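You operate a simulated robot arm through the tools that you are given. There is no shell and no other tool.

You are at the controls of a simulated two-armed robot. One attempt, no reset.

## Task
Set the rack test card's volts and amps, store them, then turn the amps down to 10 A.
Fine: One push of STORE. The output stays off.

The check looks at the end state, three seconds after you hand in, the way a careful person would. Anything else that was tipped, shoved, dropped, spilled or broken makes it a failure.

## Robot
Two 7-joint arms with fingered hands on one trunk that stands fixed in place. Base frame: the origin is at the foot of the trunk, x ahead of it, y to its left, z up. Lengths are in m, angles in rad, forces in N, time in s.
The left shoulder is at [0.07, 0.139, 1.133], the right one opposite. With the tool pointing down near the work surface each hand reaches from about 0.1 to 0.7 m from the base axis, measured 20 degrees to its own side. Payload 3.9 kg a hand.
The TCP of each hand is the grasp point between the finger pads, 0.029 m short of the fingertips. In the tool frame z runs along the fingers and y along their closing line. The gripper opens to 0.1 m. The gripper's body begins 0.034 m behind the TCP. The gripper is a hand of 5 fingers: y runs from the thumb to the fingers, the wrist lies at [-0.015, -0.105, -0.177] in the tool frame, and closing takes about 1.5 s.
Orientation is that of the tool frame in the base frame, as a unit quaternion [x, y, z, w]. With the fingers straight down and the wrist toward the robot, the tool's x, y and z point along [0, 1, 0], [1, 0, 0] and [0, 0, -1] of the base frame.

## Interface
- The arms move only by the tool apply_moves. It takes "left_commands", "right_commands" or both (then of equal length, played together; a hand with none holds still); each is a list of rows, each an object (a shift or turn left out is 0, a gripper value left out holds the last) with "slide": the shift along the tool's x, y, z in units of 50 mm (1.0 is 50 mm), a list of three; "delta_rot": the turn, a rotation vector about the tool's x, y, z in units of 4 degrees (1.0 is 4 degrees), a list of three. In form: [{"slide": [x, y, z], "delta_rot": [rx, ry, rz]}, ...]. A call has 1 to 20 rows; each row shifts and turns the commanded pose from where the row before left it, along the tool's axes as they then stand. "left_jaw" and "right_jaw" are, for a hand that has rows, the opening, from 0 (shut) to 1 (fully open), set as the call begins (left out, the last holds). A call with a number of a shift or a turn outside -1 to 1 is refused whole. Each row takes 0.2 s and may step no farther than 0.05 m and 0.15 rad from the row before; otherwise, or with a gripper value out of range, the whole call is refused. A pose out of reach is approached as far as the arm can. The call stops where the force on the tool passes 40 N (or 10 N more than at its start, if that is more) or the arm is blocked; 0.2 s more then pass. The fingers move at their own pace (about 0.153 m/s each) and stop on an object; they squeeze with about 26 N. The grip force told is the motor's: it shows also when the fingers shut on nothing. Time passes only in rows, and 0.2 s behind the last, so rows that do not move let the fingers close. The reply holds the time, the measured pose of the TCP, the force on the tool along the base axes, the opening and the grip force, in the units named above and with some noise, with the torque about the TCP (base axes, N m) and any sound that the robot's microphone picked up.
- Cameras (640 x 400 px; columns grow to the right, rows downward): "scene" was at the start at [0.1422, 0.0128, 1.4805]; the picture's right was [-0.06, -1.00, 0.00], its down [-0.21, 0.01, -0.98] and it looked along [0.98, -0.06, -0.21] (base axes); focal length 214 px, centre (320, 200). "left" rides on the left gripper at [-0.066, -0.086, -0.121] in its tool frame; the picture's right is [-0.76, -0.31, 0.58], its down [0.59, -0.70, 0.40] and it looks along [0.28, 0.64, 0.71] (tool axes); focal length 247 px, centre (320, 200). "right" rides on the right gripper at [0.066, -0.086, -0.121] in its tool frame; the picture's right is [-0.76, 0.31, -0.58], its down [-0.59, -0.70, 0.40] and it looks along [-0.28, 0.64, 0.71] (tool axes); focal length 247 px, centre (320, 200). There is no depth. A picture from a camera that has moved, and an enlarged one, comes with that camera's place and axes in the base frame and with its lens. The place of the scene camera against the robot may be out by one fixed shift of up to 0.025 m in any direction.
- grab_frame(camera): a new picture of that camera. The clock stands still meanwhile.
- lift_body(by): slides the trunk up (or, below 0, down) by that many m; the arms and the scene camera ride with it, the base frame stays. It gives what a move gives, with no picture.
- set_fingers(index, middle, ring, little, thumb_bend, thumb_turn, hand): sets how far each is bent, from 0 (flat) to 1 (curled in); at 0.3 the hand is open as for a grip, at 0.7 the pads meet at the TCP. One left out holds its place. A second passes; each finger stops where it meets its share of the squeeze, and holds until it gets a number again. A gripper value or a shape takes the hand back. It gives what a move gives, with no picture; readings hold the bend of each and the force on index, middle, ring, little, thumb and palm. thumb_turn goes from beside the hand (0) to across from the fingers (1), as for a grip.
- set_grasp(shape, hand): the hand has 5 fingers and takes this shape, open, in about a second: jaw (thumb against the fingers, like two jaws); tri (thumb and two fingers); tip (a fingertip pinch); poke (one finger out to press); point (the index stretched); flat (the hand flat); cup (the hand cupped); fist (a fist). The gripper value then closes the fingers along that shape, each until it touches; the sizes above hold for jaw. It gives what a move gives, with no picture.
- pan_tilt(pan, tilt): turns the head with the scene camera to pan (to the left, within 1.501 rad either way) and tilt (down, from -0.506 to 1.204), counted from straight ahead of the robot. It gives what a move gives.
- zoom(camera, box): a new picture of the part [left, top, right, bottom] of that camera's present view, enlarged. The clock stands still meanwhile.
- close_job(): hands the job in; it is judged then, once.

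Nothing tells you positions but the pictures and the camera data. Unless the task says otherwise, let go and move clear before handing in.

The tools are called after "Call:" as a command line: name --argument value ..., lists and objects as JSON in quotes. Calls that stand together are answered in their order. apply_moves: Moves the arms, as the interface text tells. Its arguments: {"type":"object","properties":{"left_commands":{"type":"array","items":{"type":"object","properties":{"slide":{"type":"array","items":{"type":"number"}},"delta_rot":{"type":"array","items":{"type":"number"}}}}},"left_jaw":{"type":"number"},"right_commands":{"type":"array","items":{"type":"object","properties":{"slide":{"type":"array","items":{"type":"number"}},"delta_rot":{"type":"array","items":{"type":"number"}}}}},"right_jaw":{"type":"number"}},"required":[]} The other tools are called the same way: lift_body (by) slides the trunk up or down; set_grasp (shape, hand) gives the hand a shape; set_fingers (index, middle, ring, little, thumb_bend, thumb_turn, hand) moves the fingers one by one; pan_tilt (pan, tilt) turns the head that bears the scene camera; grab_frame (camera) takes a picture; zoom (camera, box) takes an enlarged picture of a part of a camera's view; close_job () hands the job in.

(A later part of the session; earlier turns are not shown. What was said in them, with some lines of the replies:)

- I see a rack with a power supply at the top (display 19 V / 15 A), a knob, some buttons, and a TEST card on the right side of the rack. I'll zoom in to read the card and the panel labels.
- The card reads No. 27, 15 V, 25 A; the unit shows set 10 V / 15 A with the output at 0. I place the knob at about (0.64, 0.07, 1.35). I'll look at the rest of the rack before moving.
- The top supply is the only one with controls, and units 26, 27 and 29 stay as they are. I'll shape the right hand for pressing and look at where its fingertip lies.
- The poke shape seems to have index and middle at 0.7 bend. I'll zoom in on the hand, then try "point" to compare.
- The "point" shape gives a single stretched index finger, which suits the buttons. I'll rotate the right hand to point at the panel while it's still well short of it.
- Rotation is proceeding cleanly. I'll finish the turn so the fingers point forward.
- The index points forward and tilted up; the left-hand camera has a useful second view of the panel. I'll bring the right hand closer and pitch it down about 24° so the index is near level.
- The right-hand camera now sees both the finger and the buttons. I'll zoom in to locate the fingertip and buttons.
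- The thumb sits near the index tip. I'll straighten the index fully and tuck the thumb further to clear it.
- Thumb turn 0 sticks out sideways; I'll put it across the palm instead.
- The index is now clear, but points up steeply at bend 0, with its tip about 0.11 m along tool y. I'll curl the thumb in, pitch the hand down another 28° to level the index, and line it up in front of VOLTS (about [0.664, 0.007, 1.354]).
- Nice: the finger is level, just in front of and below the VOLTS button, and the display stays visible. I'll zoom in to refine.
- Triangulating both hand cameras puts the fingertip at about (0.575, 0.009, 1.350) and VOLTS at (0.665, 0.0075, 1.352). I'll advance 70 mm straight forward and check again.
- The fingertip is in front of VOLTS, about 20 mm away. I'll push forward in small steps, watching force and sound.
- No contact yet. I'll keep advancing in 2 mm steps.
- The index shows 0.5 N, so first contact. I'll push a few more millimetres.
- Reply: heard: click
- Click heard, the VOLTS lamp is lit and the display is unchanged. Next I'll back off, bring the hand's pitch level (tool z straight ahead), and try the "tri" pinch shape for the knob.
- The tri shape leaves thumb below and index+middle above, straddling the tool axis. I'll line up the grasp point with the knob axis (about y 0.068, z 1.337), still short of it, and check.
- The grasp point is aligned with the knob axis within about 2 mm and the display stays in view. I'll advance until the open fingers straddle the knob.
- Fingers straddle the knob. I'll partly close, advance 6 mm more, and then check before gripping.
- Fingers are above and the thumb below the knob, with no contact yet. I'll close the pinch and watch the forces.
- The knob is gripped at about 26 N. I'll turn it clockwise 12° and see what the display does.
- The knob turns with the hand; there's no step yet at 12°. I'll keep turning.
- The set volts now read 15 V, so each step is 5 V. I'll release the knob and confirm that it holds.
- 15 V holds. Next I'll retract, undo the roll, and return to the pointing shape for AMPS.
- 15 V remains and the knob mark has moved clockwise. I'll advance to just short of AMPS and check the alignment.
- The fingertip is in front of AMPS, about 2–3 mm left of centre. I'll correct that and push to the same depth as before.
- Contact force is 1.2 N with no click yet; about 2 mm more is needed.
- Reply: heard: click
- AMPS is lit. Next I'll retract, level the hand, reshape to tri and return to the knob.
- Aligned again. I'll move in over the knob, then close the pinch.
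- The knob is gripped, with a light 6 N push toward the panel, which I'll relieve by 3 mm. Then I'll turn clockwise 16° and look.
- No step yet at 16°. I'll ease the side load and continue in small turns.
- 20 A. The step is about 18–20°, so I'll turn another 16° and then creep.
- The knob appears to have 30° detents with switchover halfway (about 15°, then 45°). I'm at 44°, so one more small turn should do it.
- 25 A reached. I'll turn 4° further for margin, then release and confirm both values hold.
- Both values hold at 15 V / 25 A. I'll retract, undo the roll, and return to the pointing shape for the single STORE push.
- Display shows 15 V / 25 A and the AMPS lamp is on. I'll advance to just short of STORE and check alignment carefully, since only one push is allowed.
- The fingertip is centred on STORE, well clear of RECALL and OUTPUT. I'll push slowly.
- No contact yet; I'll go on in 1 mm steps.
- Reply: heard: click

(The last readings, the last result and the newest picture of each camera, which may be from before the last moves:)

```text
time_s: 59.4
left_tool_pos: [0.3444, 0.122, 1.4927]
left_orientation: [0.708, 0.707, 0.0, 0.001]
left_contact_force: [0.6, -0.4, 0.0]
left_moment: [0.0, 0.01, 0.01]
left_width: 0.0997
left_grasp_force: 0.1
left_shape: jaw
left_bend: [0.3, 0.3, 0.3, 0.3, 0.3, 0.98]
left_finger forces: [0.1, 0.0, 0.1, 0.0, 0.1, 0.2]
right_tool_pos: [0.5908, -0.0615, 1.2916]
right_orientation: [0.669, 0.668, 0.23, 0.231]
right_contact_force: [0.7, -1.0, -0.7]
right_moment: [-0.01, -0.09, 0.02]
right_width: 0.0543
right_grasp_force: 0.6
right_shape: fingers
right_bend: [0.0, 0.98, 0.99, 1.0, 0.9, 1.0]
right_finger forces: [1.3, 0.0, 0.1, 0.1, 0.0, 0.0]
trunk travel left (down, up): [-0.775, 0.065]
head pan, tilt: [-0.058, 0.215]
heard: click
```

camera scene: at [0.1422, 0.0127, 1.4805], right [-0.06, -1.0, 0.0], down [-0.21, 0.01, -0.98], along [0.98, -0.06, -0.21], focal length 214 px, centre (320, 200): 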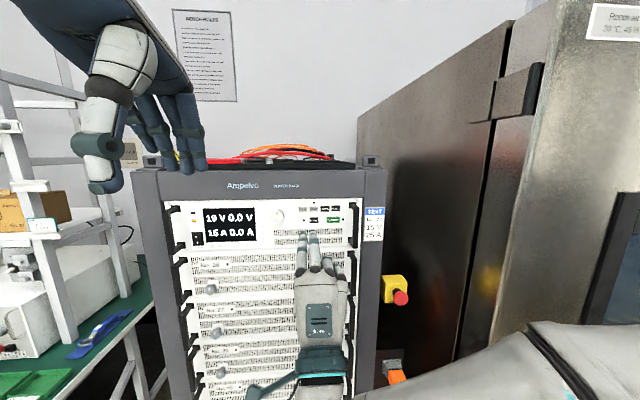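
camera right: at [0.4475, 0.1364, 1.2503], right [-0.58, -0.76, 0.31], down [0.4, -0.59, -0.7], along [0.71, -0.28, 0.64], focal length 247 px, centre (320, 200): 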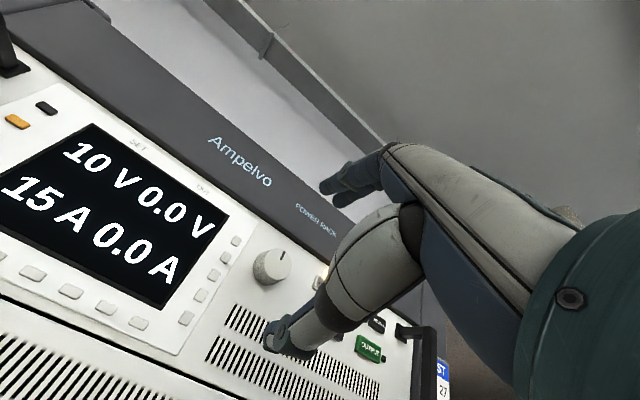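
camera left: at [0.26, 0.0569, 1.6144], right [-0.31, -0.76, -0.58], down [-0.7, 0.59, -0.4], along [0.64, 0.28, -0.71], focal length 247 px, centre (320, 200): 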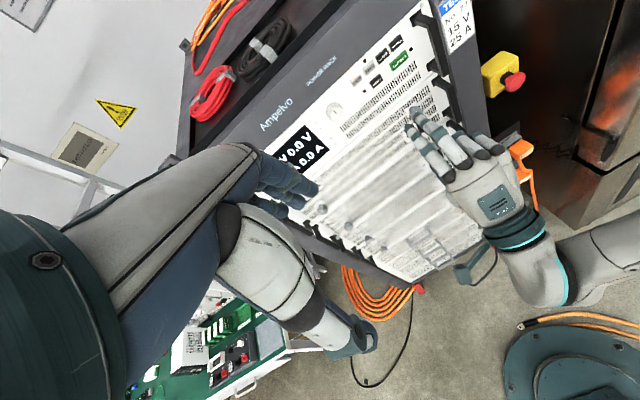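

A click was heard. I'll check the display before retracting.

Call:
zoom --camera "scene" --box '[190, 190, 360, 253]'

Call:
zoom --camera "right" --box '[270, 80, 430, 220]'

```text
3.76 times, centred on (275, 222) of scene
camera zoom: at [0.1417, 0.0127, 1.4806], right [-0.06, -1.0, 0.0], down [-0.21, 0.01, -0.98], along [0.98, -0.06, -0.21], focal length 807 px, centre (489, 119)
```

zoom: 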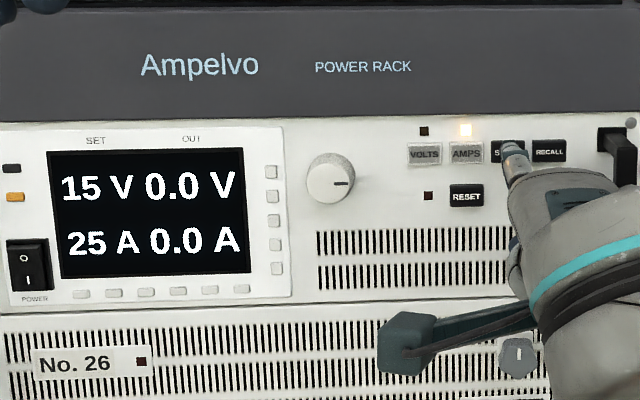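

```text
2.86 times, centred on (350, 150) of right
camera zoom: at [0.449, 0.0056, 1.3343], right [-0.11, -0.76, 0.64], down [-0.31, -0.59, -0.75], along [0.94, -0.28, -0.17], focal length 706 px, centre (234, 343)
```

zoom: 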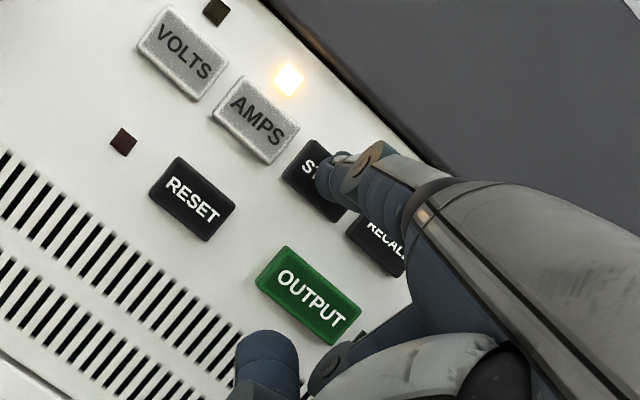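

The click matches what VOLTS and AMPS gave when they registered. I'll retract straight back, level the hand, reshape and return to the knob.

Call:
apply_moves --right_commands '[{"slide": [0, -0.2, -0.156]}, {"slide": [0, -0.75, -0.586]}, {"slide": [0, -0.75, -0.586]}, {"delta_rot": [-1, 0, 0]}, {"delta_rot": [-1, 0, 0]}, {"delta_rot": [-1, 0, 0]}, {"delta_rot": [-1, 0, 0]}, {"delta_rot": [-1, 0, 0]}, {"delta_rot": [-1, 0, 0]}, {"delta_rot": [-1, 0, 0]}, {"delta_rot": [-1, 0, 0]}, {"delta_rot": [-1, 0, 0]}, {"delta_rot": [-1, 0, 0]}, {"delta_rot": [-1, 0, 0]}, {"delta_rot": [-1, 0, 0]}, {"delta_rot": [-1, 0, 0]}]'

Call:
set_grasp --hand "right" --shape "tri"

Call:
zoom --camera "scene" --box '[190, 170, 350, 270]'

Call:
zoom --camera "left" --box '[320, 30, 480, 150]'

```text
time_s: 62.8
left_tool_pos: [0.3467, 0.1217, 1.494]
left_orientation: [0.707, 0.707, 0.001, 0.0]
left_contact_force: [1.3, 0.2, -0.1]
left_moment: [-0.01, 0.01, 0.02]
left_width: 0.0998
left_grasp_force: 0.1
left_shape: jaw
left_bend: [0.3, 0.3, 0.3, 0.3, 0.3, 0.98]
left_finger forces: [0.0, 0.0, 0.1, 0.1, 0.1, 0.1]
right_tool_pos: [0.4842, -0.0611, 1.2926]
right_orientation: [0.5, 0.5, 0.499, 0.5]
right_contact_force: [-0.2, 0.2, -0.2]
right_moment: [0.02, -0.01, -0.01]
right_width: 0.0544
right_grasp_force: 0.1
right_shape: fingers
right_bend: [0.0, 0.98, 0.99, 1.0, 0.9, 1.0]
right_finger forces: [0.0, 0.0, 0.0, 0.1, 0.0, 0.1]
trunk travel left (down, up): [-0.775, 0.065]
head pan, tilt: [-0.058, 0.215]
```

```text
time_s: 63.7
left_tool_pos: [0.3454, 0.1222, 1.4939]
left_orientation: [0.707, 0.707, 0.001, 0.001]
left_contact_force: [0.0, -0.1, 0.6]
left_moment: [0.02, 0.01, 0.01]
left_width: 0.0998
left_grasp_force: 0.1
left_shape: jaw
left_bend: [0.3, 0.3, 0.3, 0.3, 0.3, 0.98]
left_finger forces: [0.0, 0.0, 0.0, 0.0, 0.0, 0.0]
right_tool_pos: [0.4846, -0.0608, 1.292]
right_orientation: [0.5, 0.5, 0.5, 0.5]
right_contact_force: [1.0, 0.1, 0.1]
right_moment: [-0.06, 0.01, 0.0]
right_width: 0.0999
right_grasp_force: 0.1
right_shape: tri
right_bend: [0.3, 0.3, 0.99, 0.99, 0.3, 0.98]
right_finger forces: [0.1, 0.0, 0.0, 0.0, 0.0, 0.0]
trunk travel left (down, up): [-0.775, 0.065]
head pan, tilt: [-0.058, 0.215]
```

```text
4.00 times, centred on (270, 220) of scene
camera zoom: at [0.1421, 0.0128, 1.4805], right [-0.06, -1.0, 0.0], down [-0.21, 0.01, -0.98], along [0.98, -0.06, -0.21], focal length 858 px, centre (520, 120)
```

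zoom: 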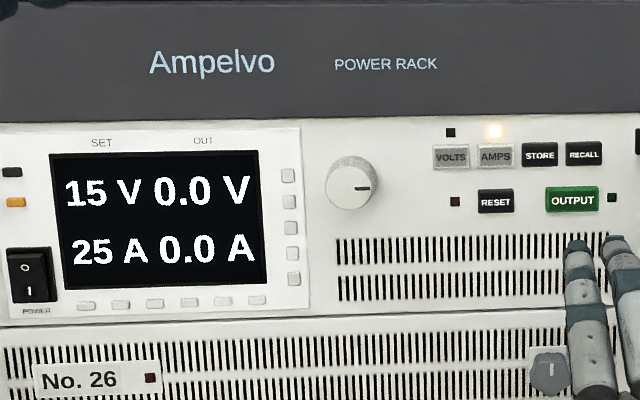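

```text
3.33 times, centred on (400, 90) of left
camera zoom: at [0.2599, 0.0569, 1.6144], right [-0.31, -0.76, -0.58], down [-0.7, 0.59, -0.4], along [0.64, 0.28, -0.71], focal length 823 px, centre (53, 567)
```

zoom: 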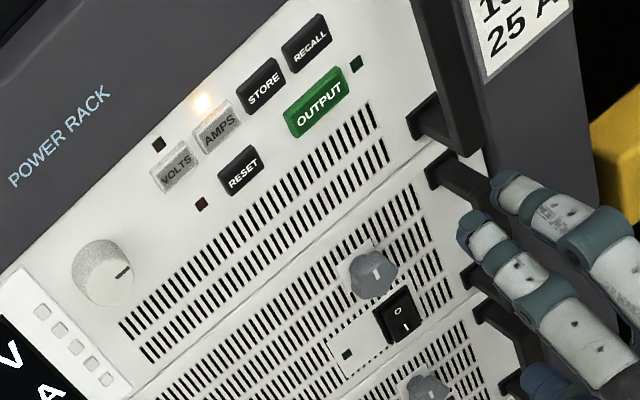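

15 V / 25 A, AMPS lamp on and output at 0. For three steps down I'll pre-roll the hand 56° clockwise in front of the knob, so I can turn it counter-clockwise in one grip.

Call:
apply_moves --right_commands '[{"slide": [0.65, 0.23, 0.4275]}, {"slide": [0.65, 0.23, 0.4275]}, {"slide": [0.65, 0.23, 0.4275]}, {"slide": [0.65, 0.23, 0.4275]}, {"delta_rot": [0, 0, 1]}, {"delta_rot": [0, 0, 1]}, {"delta_rot": [0, 0, 1]}, {"delta_rot": [0, 0, 1]}, {"delta_rot": [0, 0, 1]}, {"delta_rot": [0, 0, 1]}, {"delta_rot": [0, 0, 1]}, {"delta_rot": [0, 0, 1]}, {"delta_rot": [0, 0, 1]}, {"delta_rot": [0, 0, 1]}, {"delta_rot": [0, 0, 1]}, {"delta_rot": [0, 0, 1]}, {"delta_rot": [0, 0, 1]}, {"delta_rot": [0, 0, 1]}]' --right_jaw 0.5

Call:
zoom --camera "scene" --box '[190, 170, 350, 270]'

Call:
zoom --camera "right" --box '[220, 120, 440, 380]'

```text
time_s: 67.5
left_tool_pos: [0.3454, 0.1226, 1.493]
left_orientation: [0.707, 0.707, 0.0, 0.002]
left_contact_force: [0.7, 0.2, -0.4]
left_moment: [0.02, -0.05, 0.04]
left_width: 0.0998
left_grasp_force: 0.0
left_shape: jaw
left_bend: [0.3, 0.3, 0.3, 0.3, 0.3, 0.98]
left_finger forces: [0.0, 0.0, 0.0, 0.0, 0.0, 0.1]
right_tool_pos: [0.5706, 0.0696, 1.3378]
right_orientation: [0.677, 0.206, 0.676, 0.207]
right_contact_force: [-0.1, 0.2, -0.7]
right_moment: [-0.01, -0.01, -0.03]
right_width: 0.0502
right_grasp_force: 0.0
right_shape: tri
right_bend: [0.4, 0.42, 0.99, 0.99, 0.35, 1.0]
right_finger forces: [0.0, 0.0, 0.0, 0.1, 0.1, 0.1]
trunk travel left (down, up): [-0.775, 0.065]
head pan, tilt: [-0.058, 0.215]
```

```text
4.00 times, centred on (270, 220) of scene
camera zoom: at [0.1423, 0.0133, 1.4805], right [-0.06, -1.0, 0.0], down [-0.21, 0.01, -0.98], along [0.98, -0.06, -0.21], focal length 858 px, centre (520, 120)
```

zoom: 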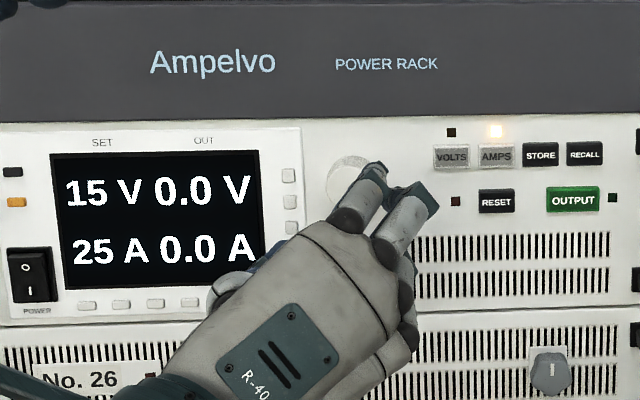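

```text
1.54 times, centred on (330, 250) of right
camera zoom: at [0.4486, 0.1779, 1.3438], right [-0.58, -0.68, -0.46], down [0.4, 0.25, -0.88], along [0.71, -0.69, 0.12], focal length 380 px, centre (305, 123)
```

zoom: 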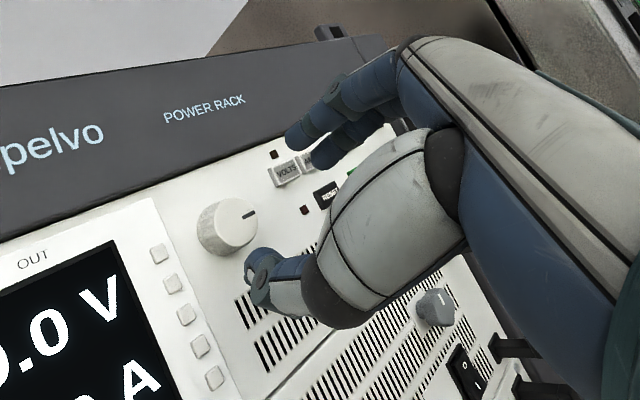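

Pose matches the earlier release pose. I'll advance over the knob and close.

Call:
apply_moves --right_commands '[{"slide": [0, 0, 0.5]}, {"slide": [0, 0, 0.5]}, {"slide": [0, 0, 0.24]}]'

Call:
apply_moves --right_commands '[{}, {}, {}, {}, {}]' --right_jaw 0.1

Call:
zoom --camera "scene" --box '[190, 170, 350, 270]'

Call:
zoom --camera "right" --box '[220, 120, 440, 380]'

```text
time_s: 68.3
left_tool_pos: [0.3451, 0.1209, 1.4932]
left_orientation: [0.707, 0.707, 0.001, 0.001]
left_contact_force: [0.9, 0.0, 0.0]
left_moment: [0.01, -0.02, 0.0]
left_width: 0.0999
left_grasp_force: 0.1
left_shape: jaw
left_bend: [0.3, 0.3, 0.3, 0.3, 0.3, 0.98]
left_finger forces: [0.0, 0.0, 0.0, 0.0, 0.0, 0.1]
right_tool_pos: [0.6318, 0.0706, 1.3375]
right_orientation: [0.676, 0.207, 0.677, 0.206]
right_contact_force: [-0.6, 0.3, 0.7]
right_moment: [0.0, 0.0, -0.02]
right_width: 0.0502
right_grasp_force: 0.0
right_shape: tri
right_bend: [0.4, 0.42, 0.99, 0.99, 0.35, 1.0]
right_finger forces: [0.0, 0.1, 0.1, 0.0, 0.0, 0.0]
trunk travel left (down, up): [-0.775, 0.065]
head pan, tilt: [-0.058, 0.215]
```

```text
time_s: 69.5
left_tool_pos: [0.3439, 0.1226, 1.4934]
left_orientation: [0.707, 0.707, 0.0, 0.0]
left_contact_force: [-0.6, -0.4, -0.8]
left_moment: [-0.05, -0.01, 0.03]
left_width: 0.0998
left_grasp_force: 0.0
left_shape: jaw
left_bend: [0.3, 0.3, 0.3, 0.3, 0.3, 0.98]
left_finger forces: [0.1, 0.0, 0.0, 0.0, 0.0, 0.0]
right_tool_pos: [0.6321, 0.0688, 1.338]
right_orientation: [0.676, 0.207, 0.677, 0.207]
right_contact_force: [1.3, 0.3, 0.5]
right_moment: [-0.02, -0.05, 0.01]
right_width: 0.0202
right_grasp_force: 25.9
right_shape: tri
right_bend: [0.57, 0.58, 1.0, 1.0, 0.51, 1.0]
right_finger forces: [12.8, 10.8, 0.0, 0.0, 23.2, 0.0]
trunk travel left (down, up): [-0.775, 0.065]
head pan, tilt: [-0.058, 0.215]
```

```text
4.00 times, centred on (270, 220) of scene
camera zoom: at [0.1423, 0.0127, 1.4805], right [-0.06, -1.0, 0.0], down [-0.21, 0.01, -0.98], along [0.98, -0.06, -0.21], focal length 858 px, centre (520, 120)
```

zoom: 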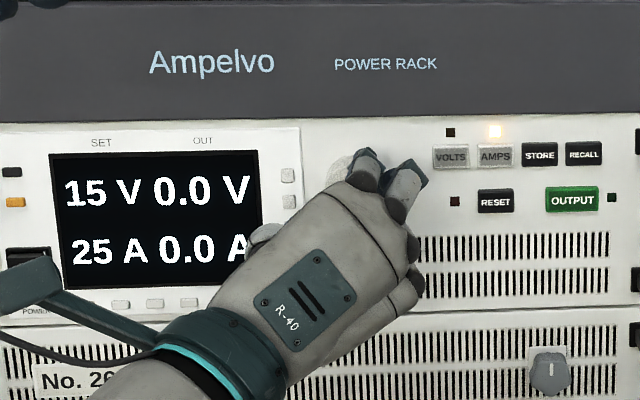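

```text
1.54 times, centred on (330, 250) of right
camera zoom: at [0.5108, 0.1777, 1.3436], right [-0.58, -0.68, -0.46], down [0.4, 0.25, -0.88], along [0.71, -0.69, 0.12], focal length 380 px, centre (305, 123)
```

zoom: 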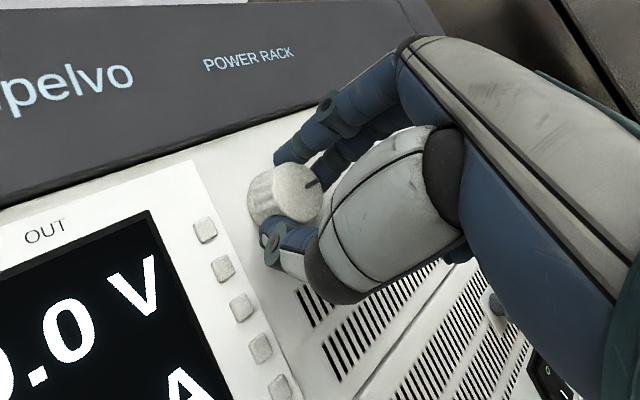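

The grip is clean with little side load. I'll turn counter-clockwise 52° (expecting two steps) and check.

Call:
apply_moves --right_commands '[{"delta_rot": [0, 0, -1]}, {"delta_rot": [0, 0, -1]}, {"delta_rot": [0, 0, -1]}, {"delta_rot": [0, 0, -1]}, {"delta_rot": [0, 0, -1]}, {"delta_rot": [0, 0, -1]}, {"delta_rot": [0, 0, -1]}, {"delta_rot": [0, 0, -1]}, {"delta_rot": [0, 0, -1]}, {"delta_rot": [0, 0, -1]}, {"delta_rot": [0, 0, -1]}, {"delta_rot": [0, 0, -1]}, {"delta_rot": [0, 0, -1]}]'

Call:
zoom --camera "scene" --box '[190, 170, 350, 270]'

Call:
zoom --camera "right" --box '[220, 120, 440, 380]'

```text
time_s: 72.3
left_tool_pos: [0.3455, 0.1231, 1.4928]
left_orientation: [0.707, 0.707, 0.0, 0.001]
left_contact_force: [-0.2, -0.1, 0.0]
left_moment: [0.02, 0.0, -0.01]
left_width: 0.0998
left_grasp_force: 0.1
left_shape: jaw
left_bend: [0.3, 0.3, 0.3, 0.3, 0.3, 0.98]
left_finger forces: [0.0, 0.0, 0.0, 0.0, 0.0, 0.0]
right_tool_pos: [0.6324, 0.0677, 1.3377]
right_orientation: [0.517, 0.482, 0.518, 0.482]
right_contact_force: [2.6, -2.3, 2.4]
right_moment: [0.03, -0.15, -0.06]
right_width: 0.0195
right_grasp_force: 26.2
right_shape: tri
right_bend: [0.57, 0.58, 1.0, 1.0, 0.52, 1.0]
right_finger forces: [13.6, 12.4, 0.1, 0.0, 22.4, 0.0]
trunk travel left (down, up): [-0.775, 0.065]
head pan, tilt: [-0.058, 0.215]
```

```text
4.00 times, centred on (270, 220) of scene
camera zoom: at [0.1426, 0.0123, 1.4805], right [-0.06, -1.0, 0.0], down [-0.21, 0.01, -0.98], along [0.98, -0.06, -0.21], focal length 858 px, centre (520, 120)
```

zoom: 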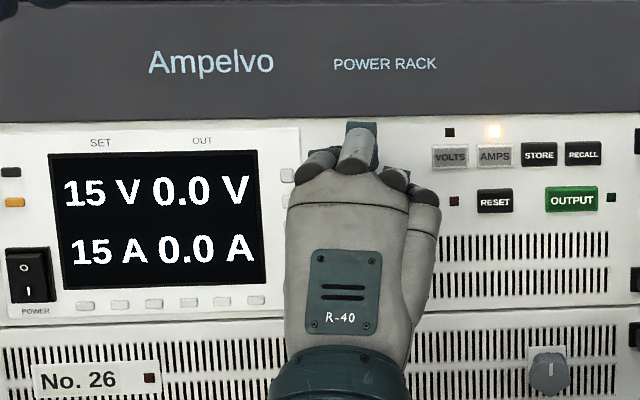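

```text
1.54 times, centred on (330, 250) of right
camera zoom: at [0.5107, 0.14, 1.2565], right [-0.58, -0.78, 0.25], down [0.4, -0.54, -0.74], along [0.71, -0.33, 0.62], focal length 380 px, centre (305, 123)
```

zoom: 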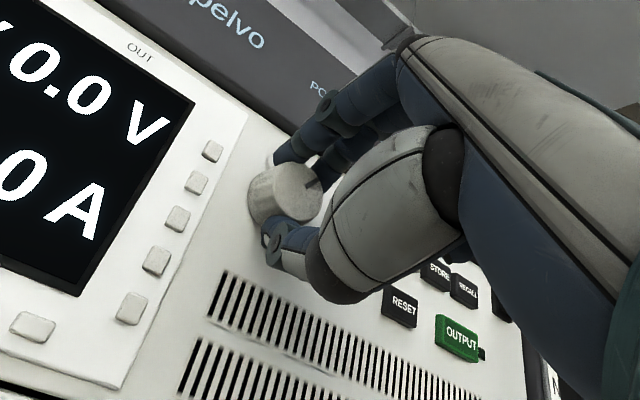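

15 A after two steps. I'll turn 20° further and then creep to the last step.

Call:
apply_moves --right_commands '[{"delta_rot": [0, 0, -1]}, {"delta_rot": [0, 0, -1]}, {"delta_rot": [0, 0, -1]}, {"delta_rot": [0, 0, -1]}, {"delta_rot": [0, 0, -1]}]'

Call:
zoom --camera "scene" --box '[190, 170, 350, 270]'

```text
time_s: 73.5
left_tool_pos: [0.3449, 0.1231, 1.4938]
left_orientation: [0.707, 0.707, 0.001, 0.001]
left_contact_force: [-0.2, 0.9, -0.2]
left_moment: [0.02, -0.02, 0.02]
left_width: 0.0998
left_grasp_force: 0.2
left_shape: jaw
left_bend: [0.3, 0.3, 0.3, 0.3, 0.3, 0.98]
left_finger forces: [0.0, 0.0, 0.1, 0.0, 0.0, 0.0]
right_tool_pos: [0.6314, 0.0685, 1.3381]
right_orientation: [0.426, 0.564, 0.425, 0.566]
right_contact_force: [1.2, -3.1, 3.5]
right_moment: [0.02, -0.16, 0.01]
right_width: 0.0195
right_grasp_force: 26.1
right_shape: tri
right_bend: [0.57, 0.58, 1.0, 1.0, 0.52, 1.0]
right_finger forces: [13.4, 13.7, 0.0, 0.0, 22.4, 0.0]
trunk travel left (down, up): [-0.775, 0.065]
head pan, tilt: [-0.058, 0.215]
```

```text
4.00 times, centred on (270, 220) of scene
camera zoom: at [0.1427, 0.0119, 1.4805], right [-0.06, -1.0, 0.0], down [-0.21, 0.01, -0.98], along [0.98, -0.06, -0.21], focal length 858 px, centre (520, 120)
```

zoom: 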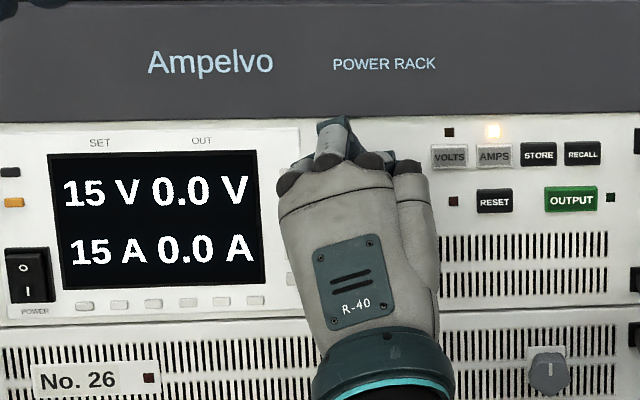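

Call:
apply_moves --right_commands '[{"delta_rot": [0, 0, -1]}, {"delta_rot": [0, 0, -1]}]'

Call:
zoom --camera "scene" --box '[190, 170, 350, 270]'

```text
time_s: 74.1
left_tool_pos: [0.3449, 0.1212, 1.4934]
left_orientation: [0.707, 0.707, 0.001, 0.0]
left_contact_force: [0.7, -0.3, -0.2]
left_moment: [0.0, -0.01, -0.01]
left_width: 0.0999
left_grasp_force: 0.2
left_shape: jaw
left_bend: [0.3, 0.3, 0.3, 0.3, 0.3, 0.98]
left_finger forces: [0.0, 0.0, 0.0, 0.1, 0.0, 0.1]
right_tool_pos: [0.6323, 0.0682, 1.338]
right_orientation: [0.385, 0.592, 0.385, 0.593]
right_contact_force: [1.6, -2.6, 3.5]
right_moment: [0.01, -0.21, 0.06]
right_width: 0.0197
right_grasp_force: 25.6
right_shape: tri
right_bend: [0.57, 0.58, 1.0, 1.0, 0.52, 1.0]
right_finger forces: [13.1, 14.6, 0.1, 0.0, 23.0, 0.0]
trunk travel left (down, up): [-0.775, 0.065]
head pan, tilt: [-0.058, 0.215]
```

```text
4.00 times, centred on (270, 220) of scene
camera zoom: at [0.1422, 0.0121, 1.4805], right [-0.06, -1.0, 0.0], down [-0.21, 0.01, -0.98], along [0.98, -0.06, -0.21], focal length 858 px, centre (520, 120)
```

zoom: 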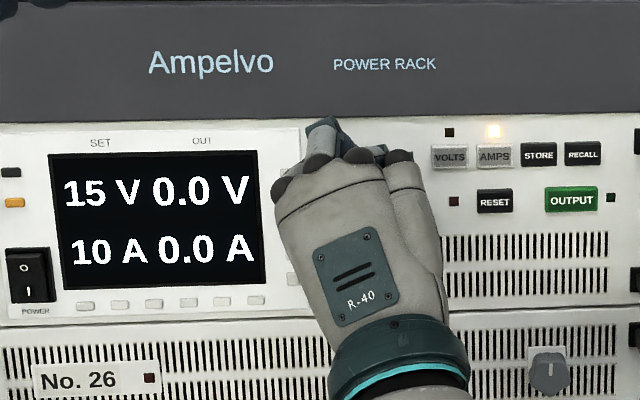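

10 A reached. I'll turn 4° further so that the detent settles on this side, then release and check.

Call:
apply_moves --right_commands '[{"delta_rot": [0, 0, -1]}]'

Call:
apply_moves --right_commands '[{}, {}, {}, {}]' --right_jaw 0.5

Call:
zoom --camera "scene" --box '[190, 170, 350, 270]'

Call:
zoom --camera "right" --box '[220, 120, 440, 380]'

```text
time_s: 74.5
left_tool_pos: [0.3451, 0.1207, 1.493]
left_orientation: [0.707, 0.707, 0.001, 0.001]
left_contact_force: [-0.1, 0.4, 0.9]
left_moment: [0.05, 0.0, 0.0]
left_width: 0.0996
left_grasp_force: 0.0
left_shape: jaw
left_bend: [0.3, 0.3, 0.3, 0.3, 0.3, 0.98]
left_finger forces: [0.0, 0.1, 0.0, 0.0, 0.1, 0.0]
right_tool_pos: [0.6323, 0.0679, 1.3379]
right_orientation: [0.363, 0.606, 0.365, 0.606]
right_contact_force: [3.4, -2.3, 5.0]
right_moment: [0.0, -0.25, 0.05]
right_width: 0.0194
right_grasp_force: 26.0
right_shape: tri
right_bend: [0.57, 0.57, 1.0, 1.0, 0.52, 1.0]
right_finger forces: [13.2, 15.4, 0.0, 0.0, 22.6, 0.0]
trunk travel left (down, up): [-0.775, 0.065]
head pan, tilt: [-0.058, 0.215]
```

```text
time_s: 75.5
left_tool_pos: [0.3453, 0.1232, 1.4944]
left_orientation: [0.707, 0.708, 0.001, 0.001]
left_contact_force: [-0.3, 0.8, 0.1]
left_moment: [-0.01, 0.01, 0.01]
left_width: 0.0999
left_grasp_force: 0.1
left_shape: jaw
left_bend: [0.3, 0.3, 0.3, 0.3, 0.3, 0.98]
left_finger forces: [0.0, 0.0, 0.1, 0.1, 0.0, 0.0]
right_tool_pos: [0.6329, 0.0671, 1.3377]
right_orientation: [0.364, 0.606, 0.365, 0.606]
right_contact_force: [-0.1, -0.9, 0.0]
right_moment: [0.0, -0.01, 0.0]
right_width: 0.0497
right_grasp_force: 0.0
right_shape: tri
right_bend: [0.4, 0.43, 0.99, 0.99, 0.35, 1.0]
right_finger forces: [0.0, 0.0, 0.0, 0.0, 0.0, 0.0]
trunk travel left (down, up): [-0.775, 0.065]
head pan, tilt: [-0.058, 0.215]
```

```text
4.00 times, centred on (270, 220) of scene
camera zoom: at [0.1422, 0.013, 1.4805], right [-0.06, -1.0, 0.0], down [-0.21, 0.01, -0.98], along [0.98, -0.06, -0.21], focal length 858 px, centre (520, 120)
```

zoom: 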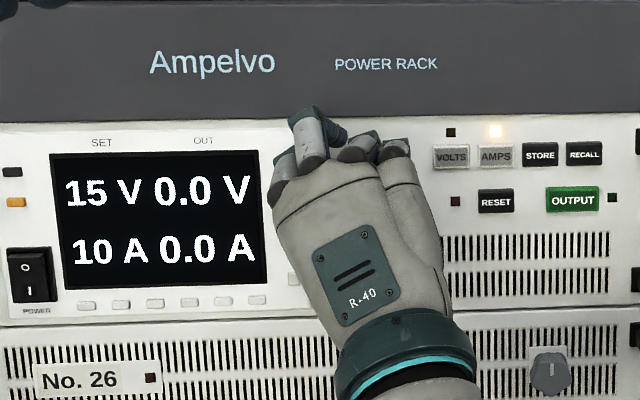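

```text
1.54 times, centred on (330, 250) of right
camera zoom: at [0.5107, 0.0875, 1.2307], right [-0.58, -0.52, 0.63], down [0.4, -0.85, -0.34], along [0.71, 0.05, 0.7], focal length 380 px, centre (305, 123)
```

zoom: 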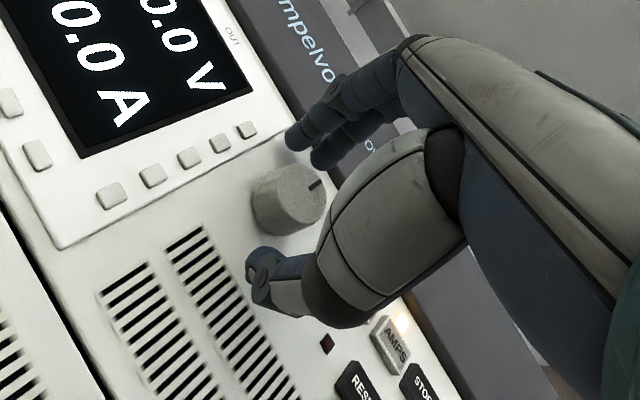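

15 V / 10 A holds after release. I'll back the hand straight away from the rack, undo the roll and check the final state.

Call:
apply_moves --right_commands '[{"slide": [0, 0, -0.5]}, {"slide": [0, 0, -1]}, {"slide": [0, 0, -1]}, {"slide": [0, 0, -0.7]}, {"delta_rot": [0, 0, 1]}, {"delta_rot": [0, 0, 1]}, {"delta_rot": [0, 0, 1]}, {"delta_rot": [0, 0, 1]}, {"delta_rot": [0, 0, 1]}, {"delta_rot": [0, 0, 1]}, {"delta_rot": [0, 0, 1]}, {"slide": [-0.9, -0.2, 0]}, {"slide": [-0.9, -0.2, 0]}, {"slide": [-0.9, -0.2, 0]}, {"slide": [-0.9, -0.2, 0]}]'

Call:
grab_frame --camera "scene"

Call:
zoom --camera "scene" --box '[190, 170, 350, 270]'

Call:
zoom --camera "left" --box '[320, 30, 480, 150]'

```text
time_s: 78.7
left_tool_pos: [0.3443, 0.1179, 1.4939]
left_orientation: [0.707, 0.707, 0.002, 0.0]
left_contact_force: [0.6, -0.5, 0.9]
left_moment: [0.06, 0.0, 0.02]
left_width: 0.0999
left_grasp_force: 0.1
left_shape: jaw
left_bend: [0.3, 0.3, 0.3, 0.3, 0.3, 0.98]
left_finger forces: [0.0, 0.0, 0.1, 0.0, 0.0, 0.0]
right_tool_pos: [0.4783, -0.1124, 1.3001]
right_orientation: [0.5, 0.499, 0.502, 0.5]
right_contact_force: [-0.9, -0.1, 0.1]
right_moment: [0.01, -0.04, 0.02]
right_width: 0.0497
right_grasp_force: 0.1
right_shape: tri
right_bend: [0.4, 0.43, 0.99, 0.99, 0.35, 1.0]
right_finger forces: [0.0, 0.0, 0.1, 0.0, 0.0, 0.0]
right hand out of reach, approached as far as the arm can: row 15
trunk travel left (down, up): [-0.775, 0.065]
head pan, tilt: [-0.058, 0.215]
```

```text
taken
camera scene: at [0.1415, 0.0095, 1.4806], right [-0.06, -1.0, 0.0], down [-0.21, 0.01, -0.98], along [0.98, -0.06, -0.21], focal length 214 px, centre (320, 200)
```

scene: 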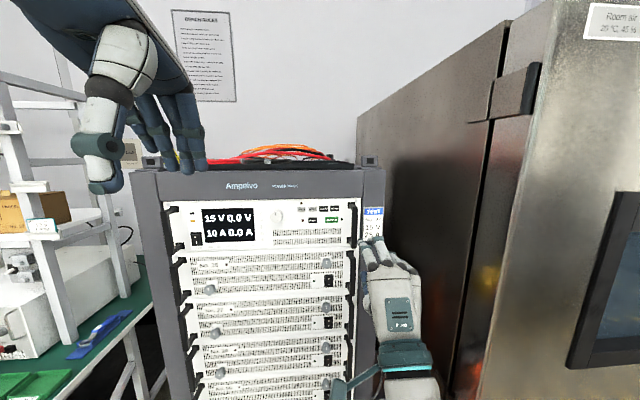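

```text
4.00 times, centred on (270, 220) of scene
camera zoom: at [0.1415, 0.0095, 1.4806], right [-0.06, -1.0, 0.0], down [-0.21, 0.01, -0.98], along [0.98, -0.06, -0.21], focal length 858 px, centre (520, 120)
```

zoom: 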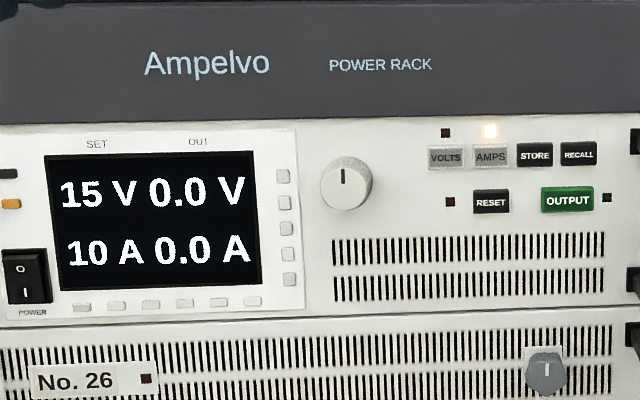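

```text
3.33 times, centred on (400, 90) of left
camera zoom: at [0.2592, 0.0531, 1.6146], right [-0.31, -0.76, -0.58], down [-0.7, 0.59, -0.4], along [0.64, 0.28, -0.71], focal length 823 px, centre (53, 567)
```

zoom: 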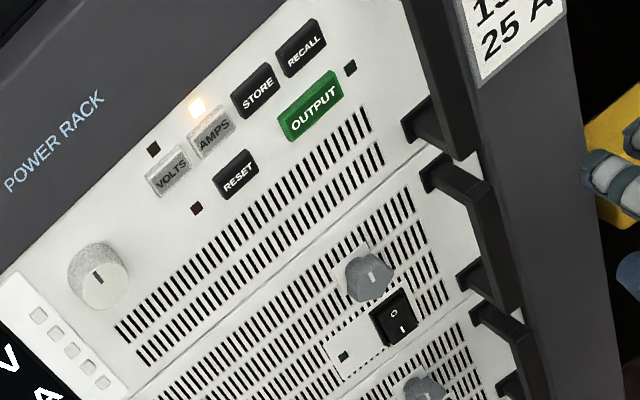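

The display shows 15 V / 10 A with AMPS selected and the output off at 0.0. STORE got its one click at 15 V / 25 A. Both hands are clear of the rack, so I'm handing in.

Call:
close_job

```text
The job is handed in.
```

I set the supply to the card's 15 V and 25 A, pushed STORE once, then turned the amps down to 10 A. At hand-in the display read 15 V / 10 A set, with the output off at 0.0 V and 0.0 A.

The store itself is only confirmed by sound. STORE gave one click, the same as VOLTS and AMPS did when their lamps lit, but the unit shows no separate sign of a stored value. I did not press RECALL to check.

I touched only the knob and the VOLTS, AMPS and STORE buttons on purpose. One fingertip pressed the front panel at about 8 N while I closed on the knob, and I saw no effect from it. Both hands were clear of the rack when I handed in.
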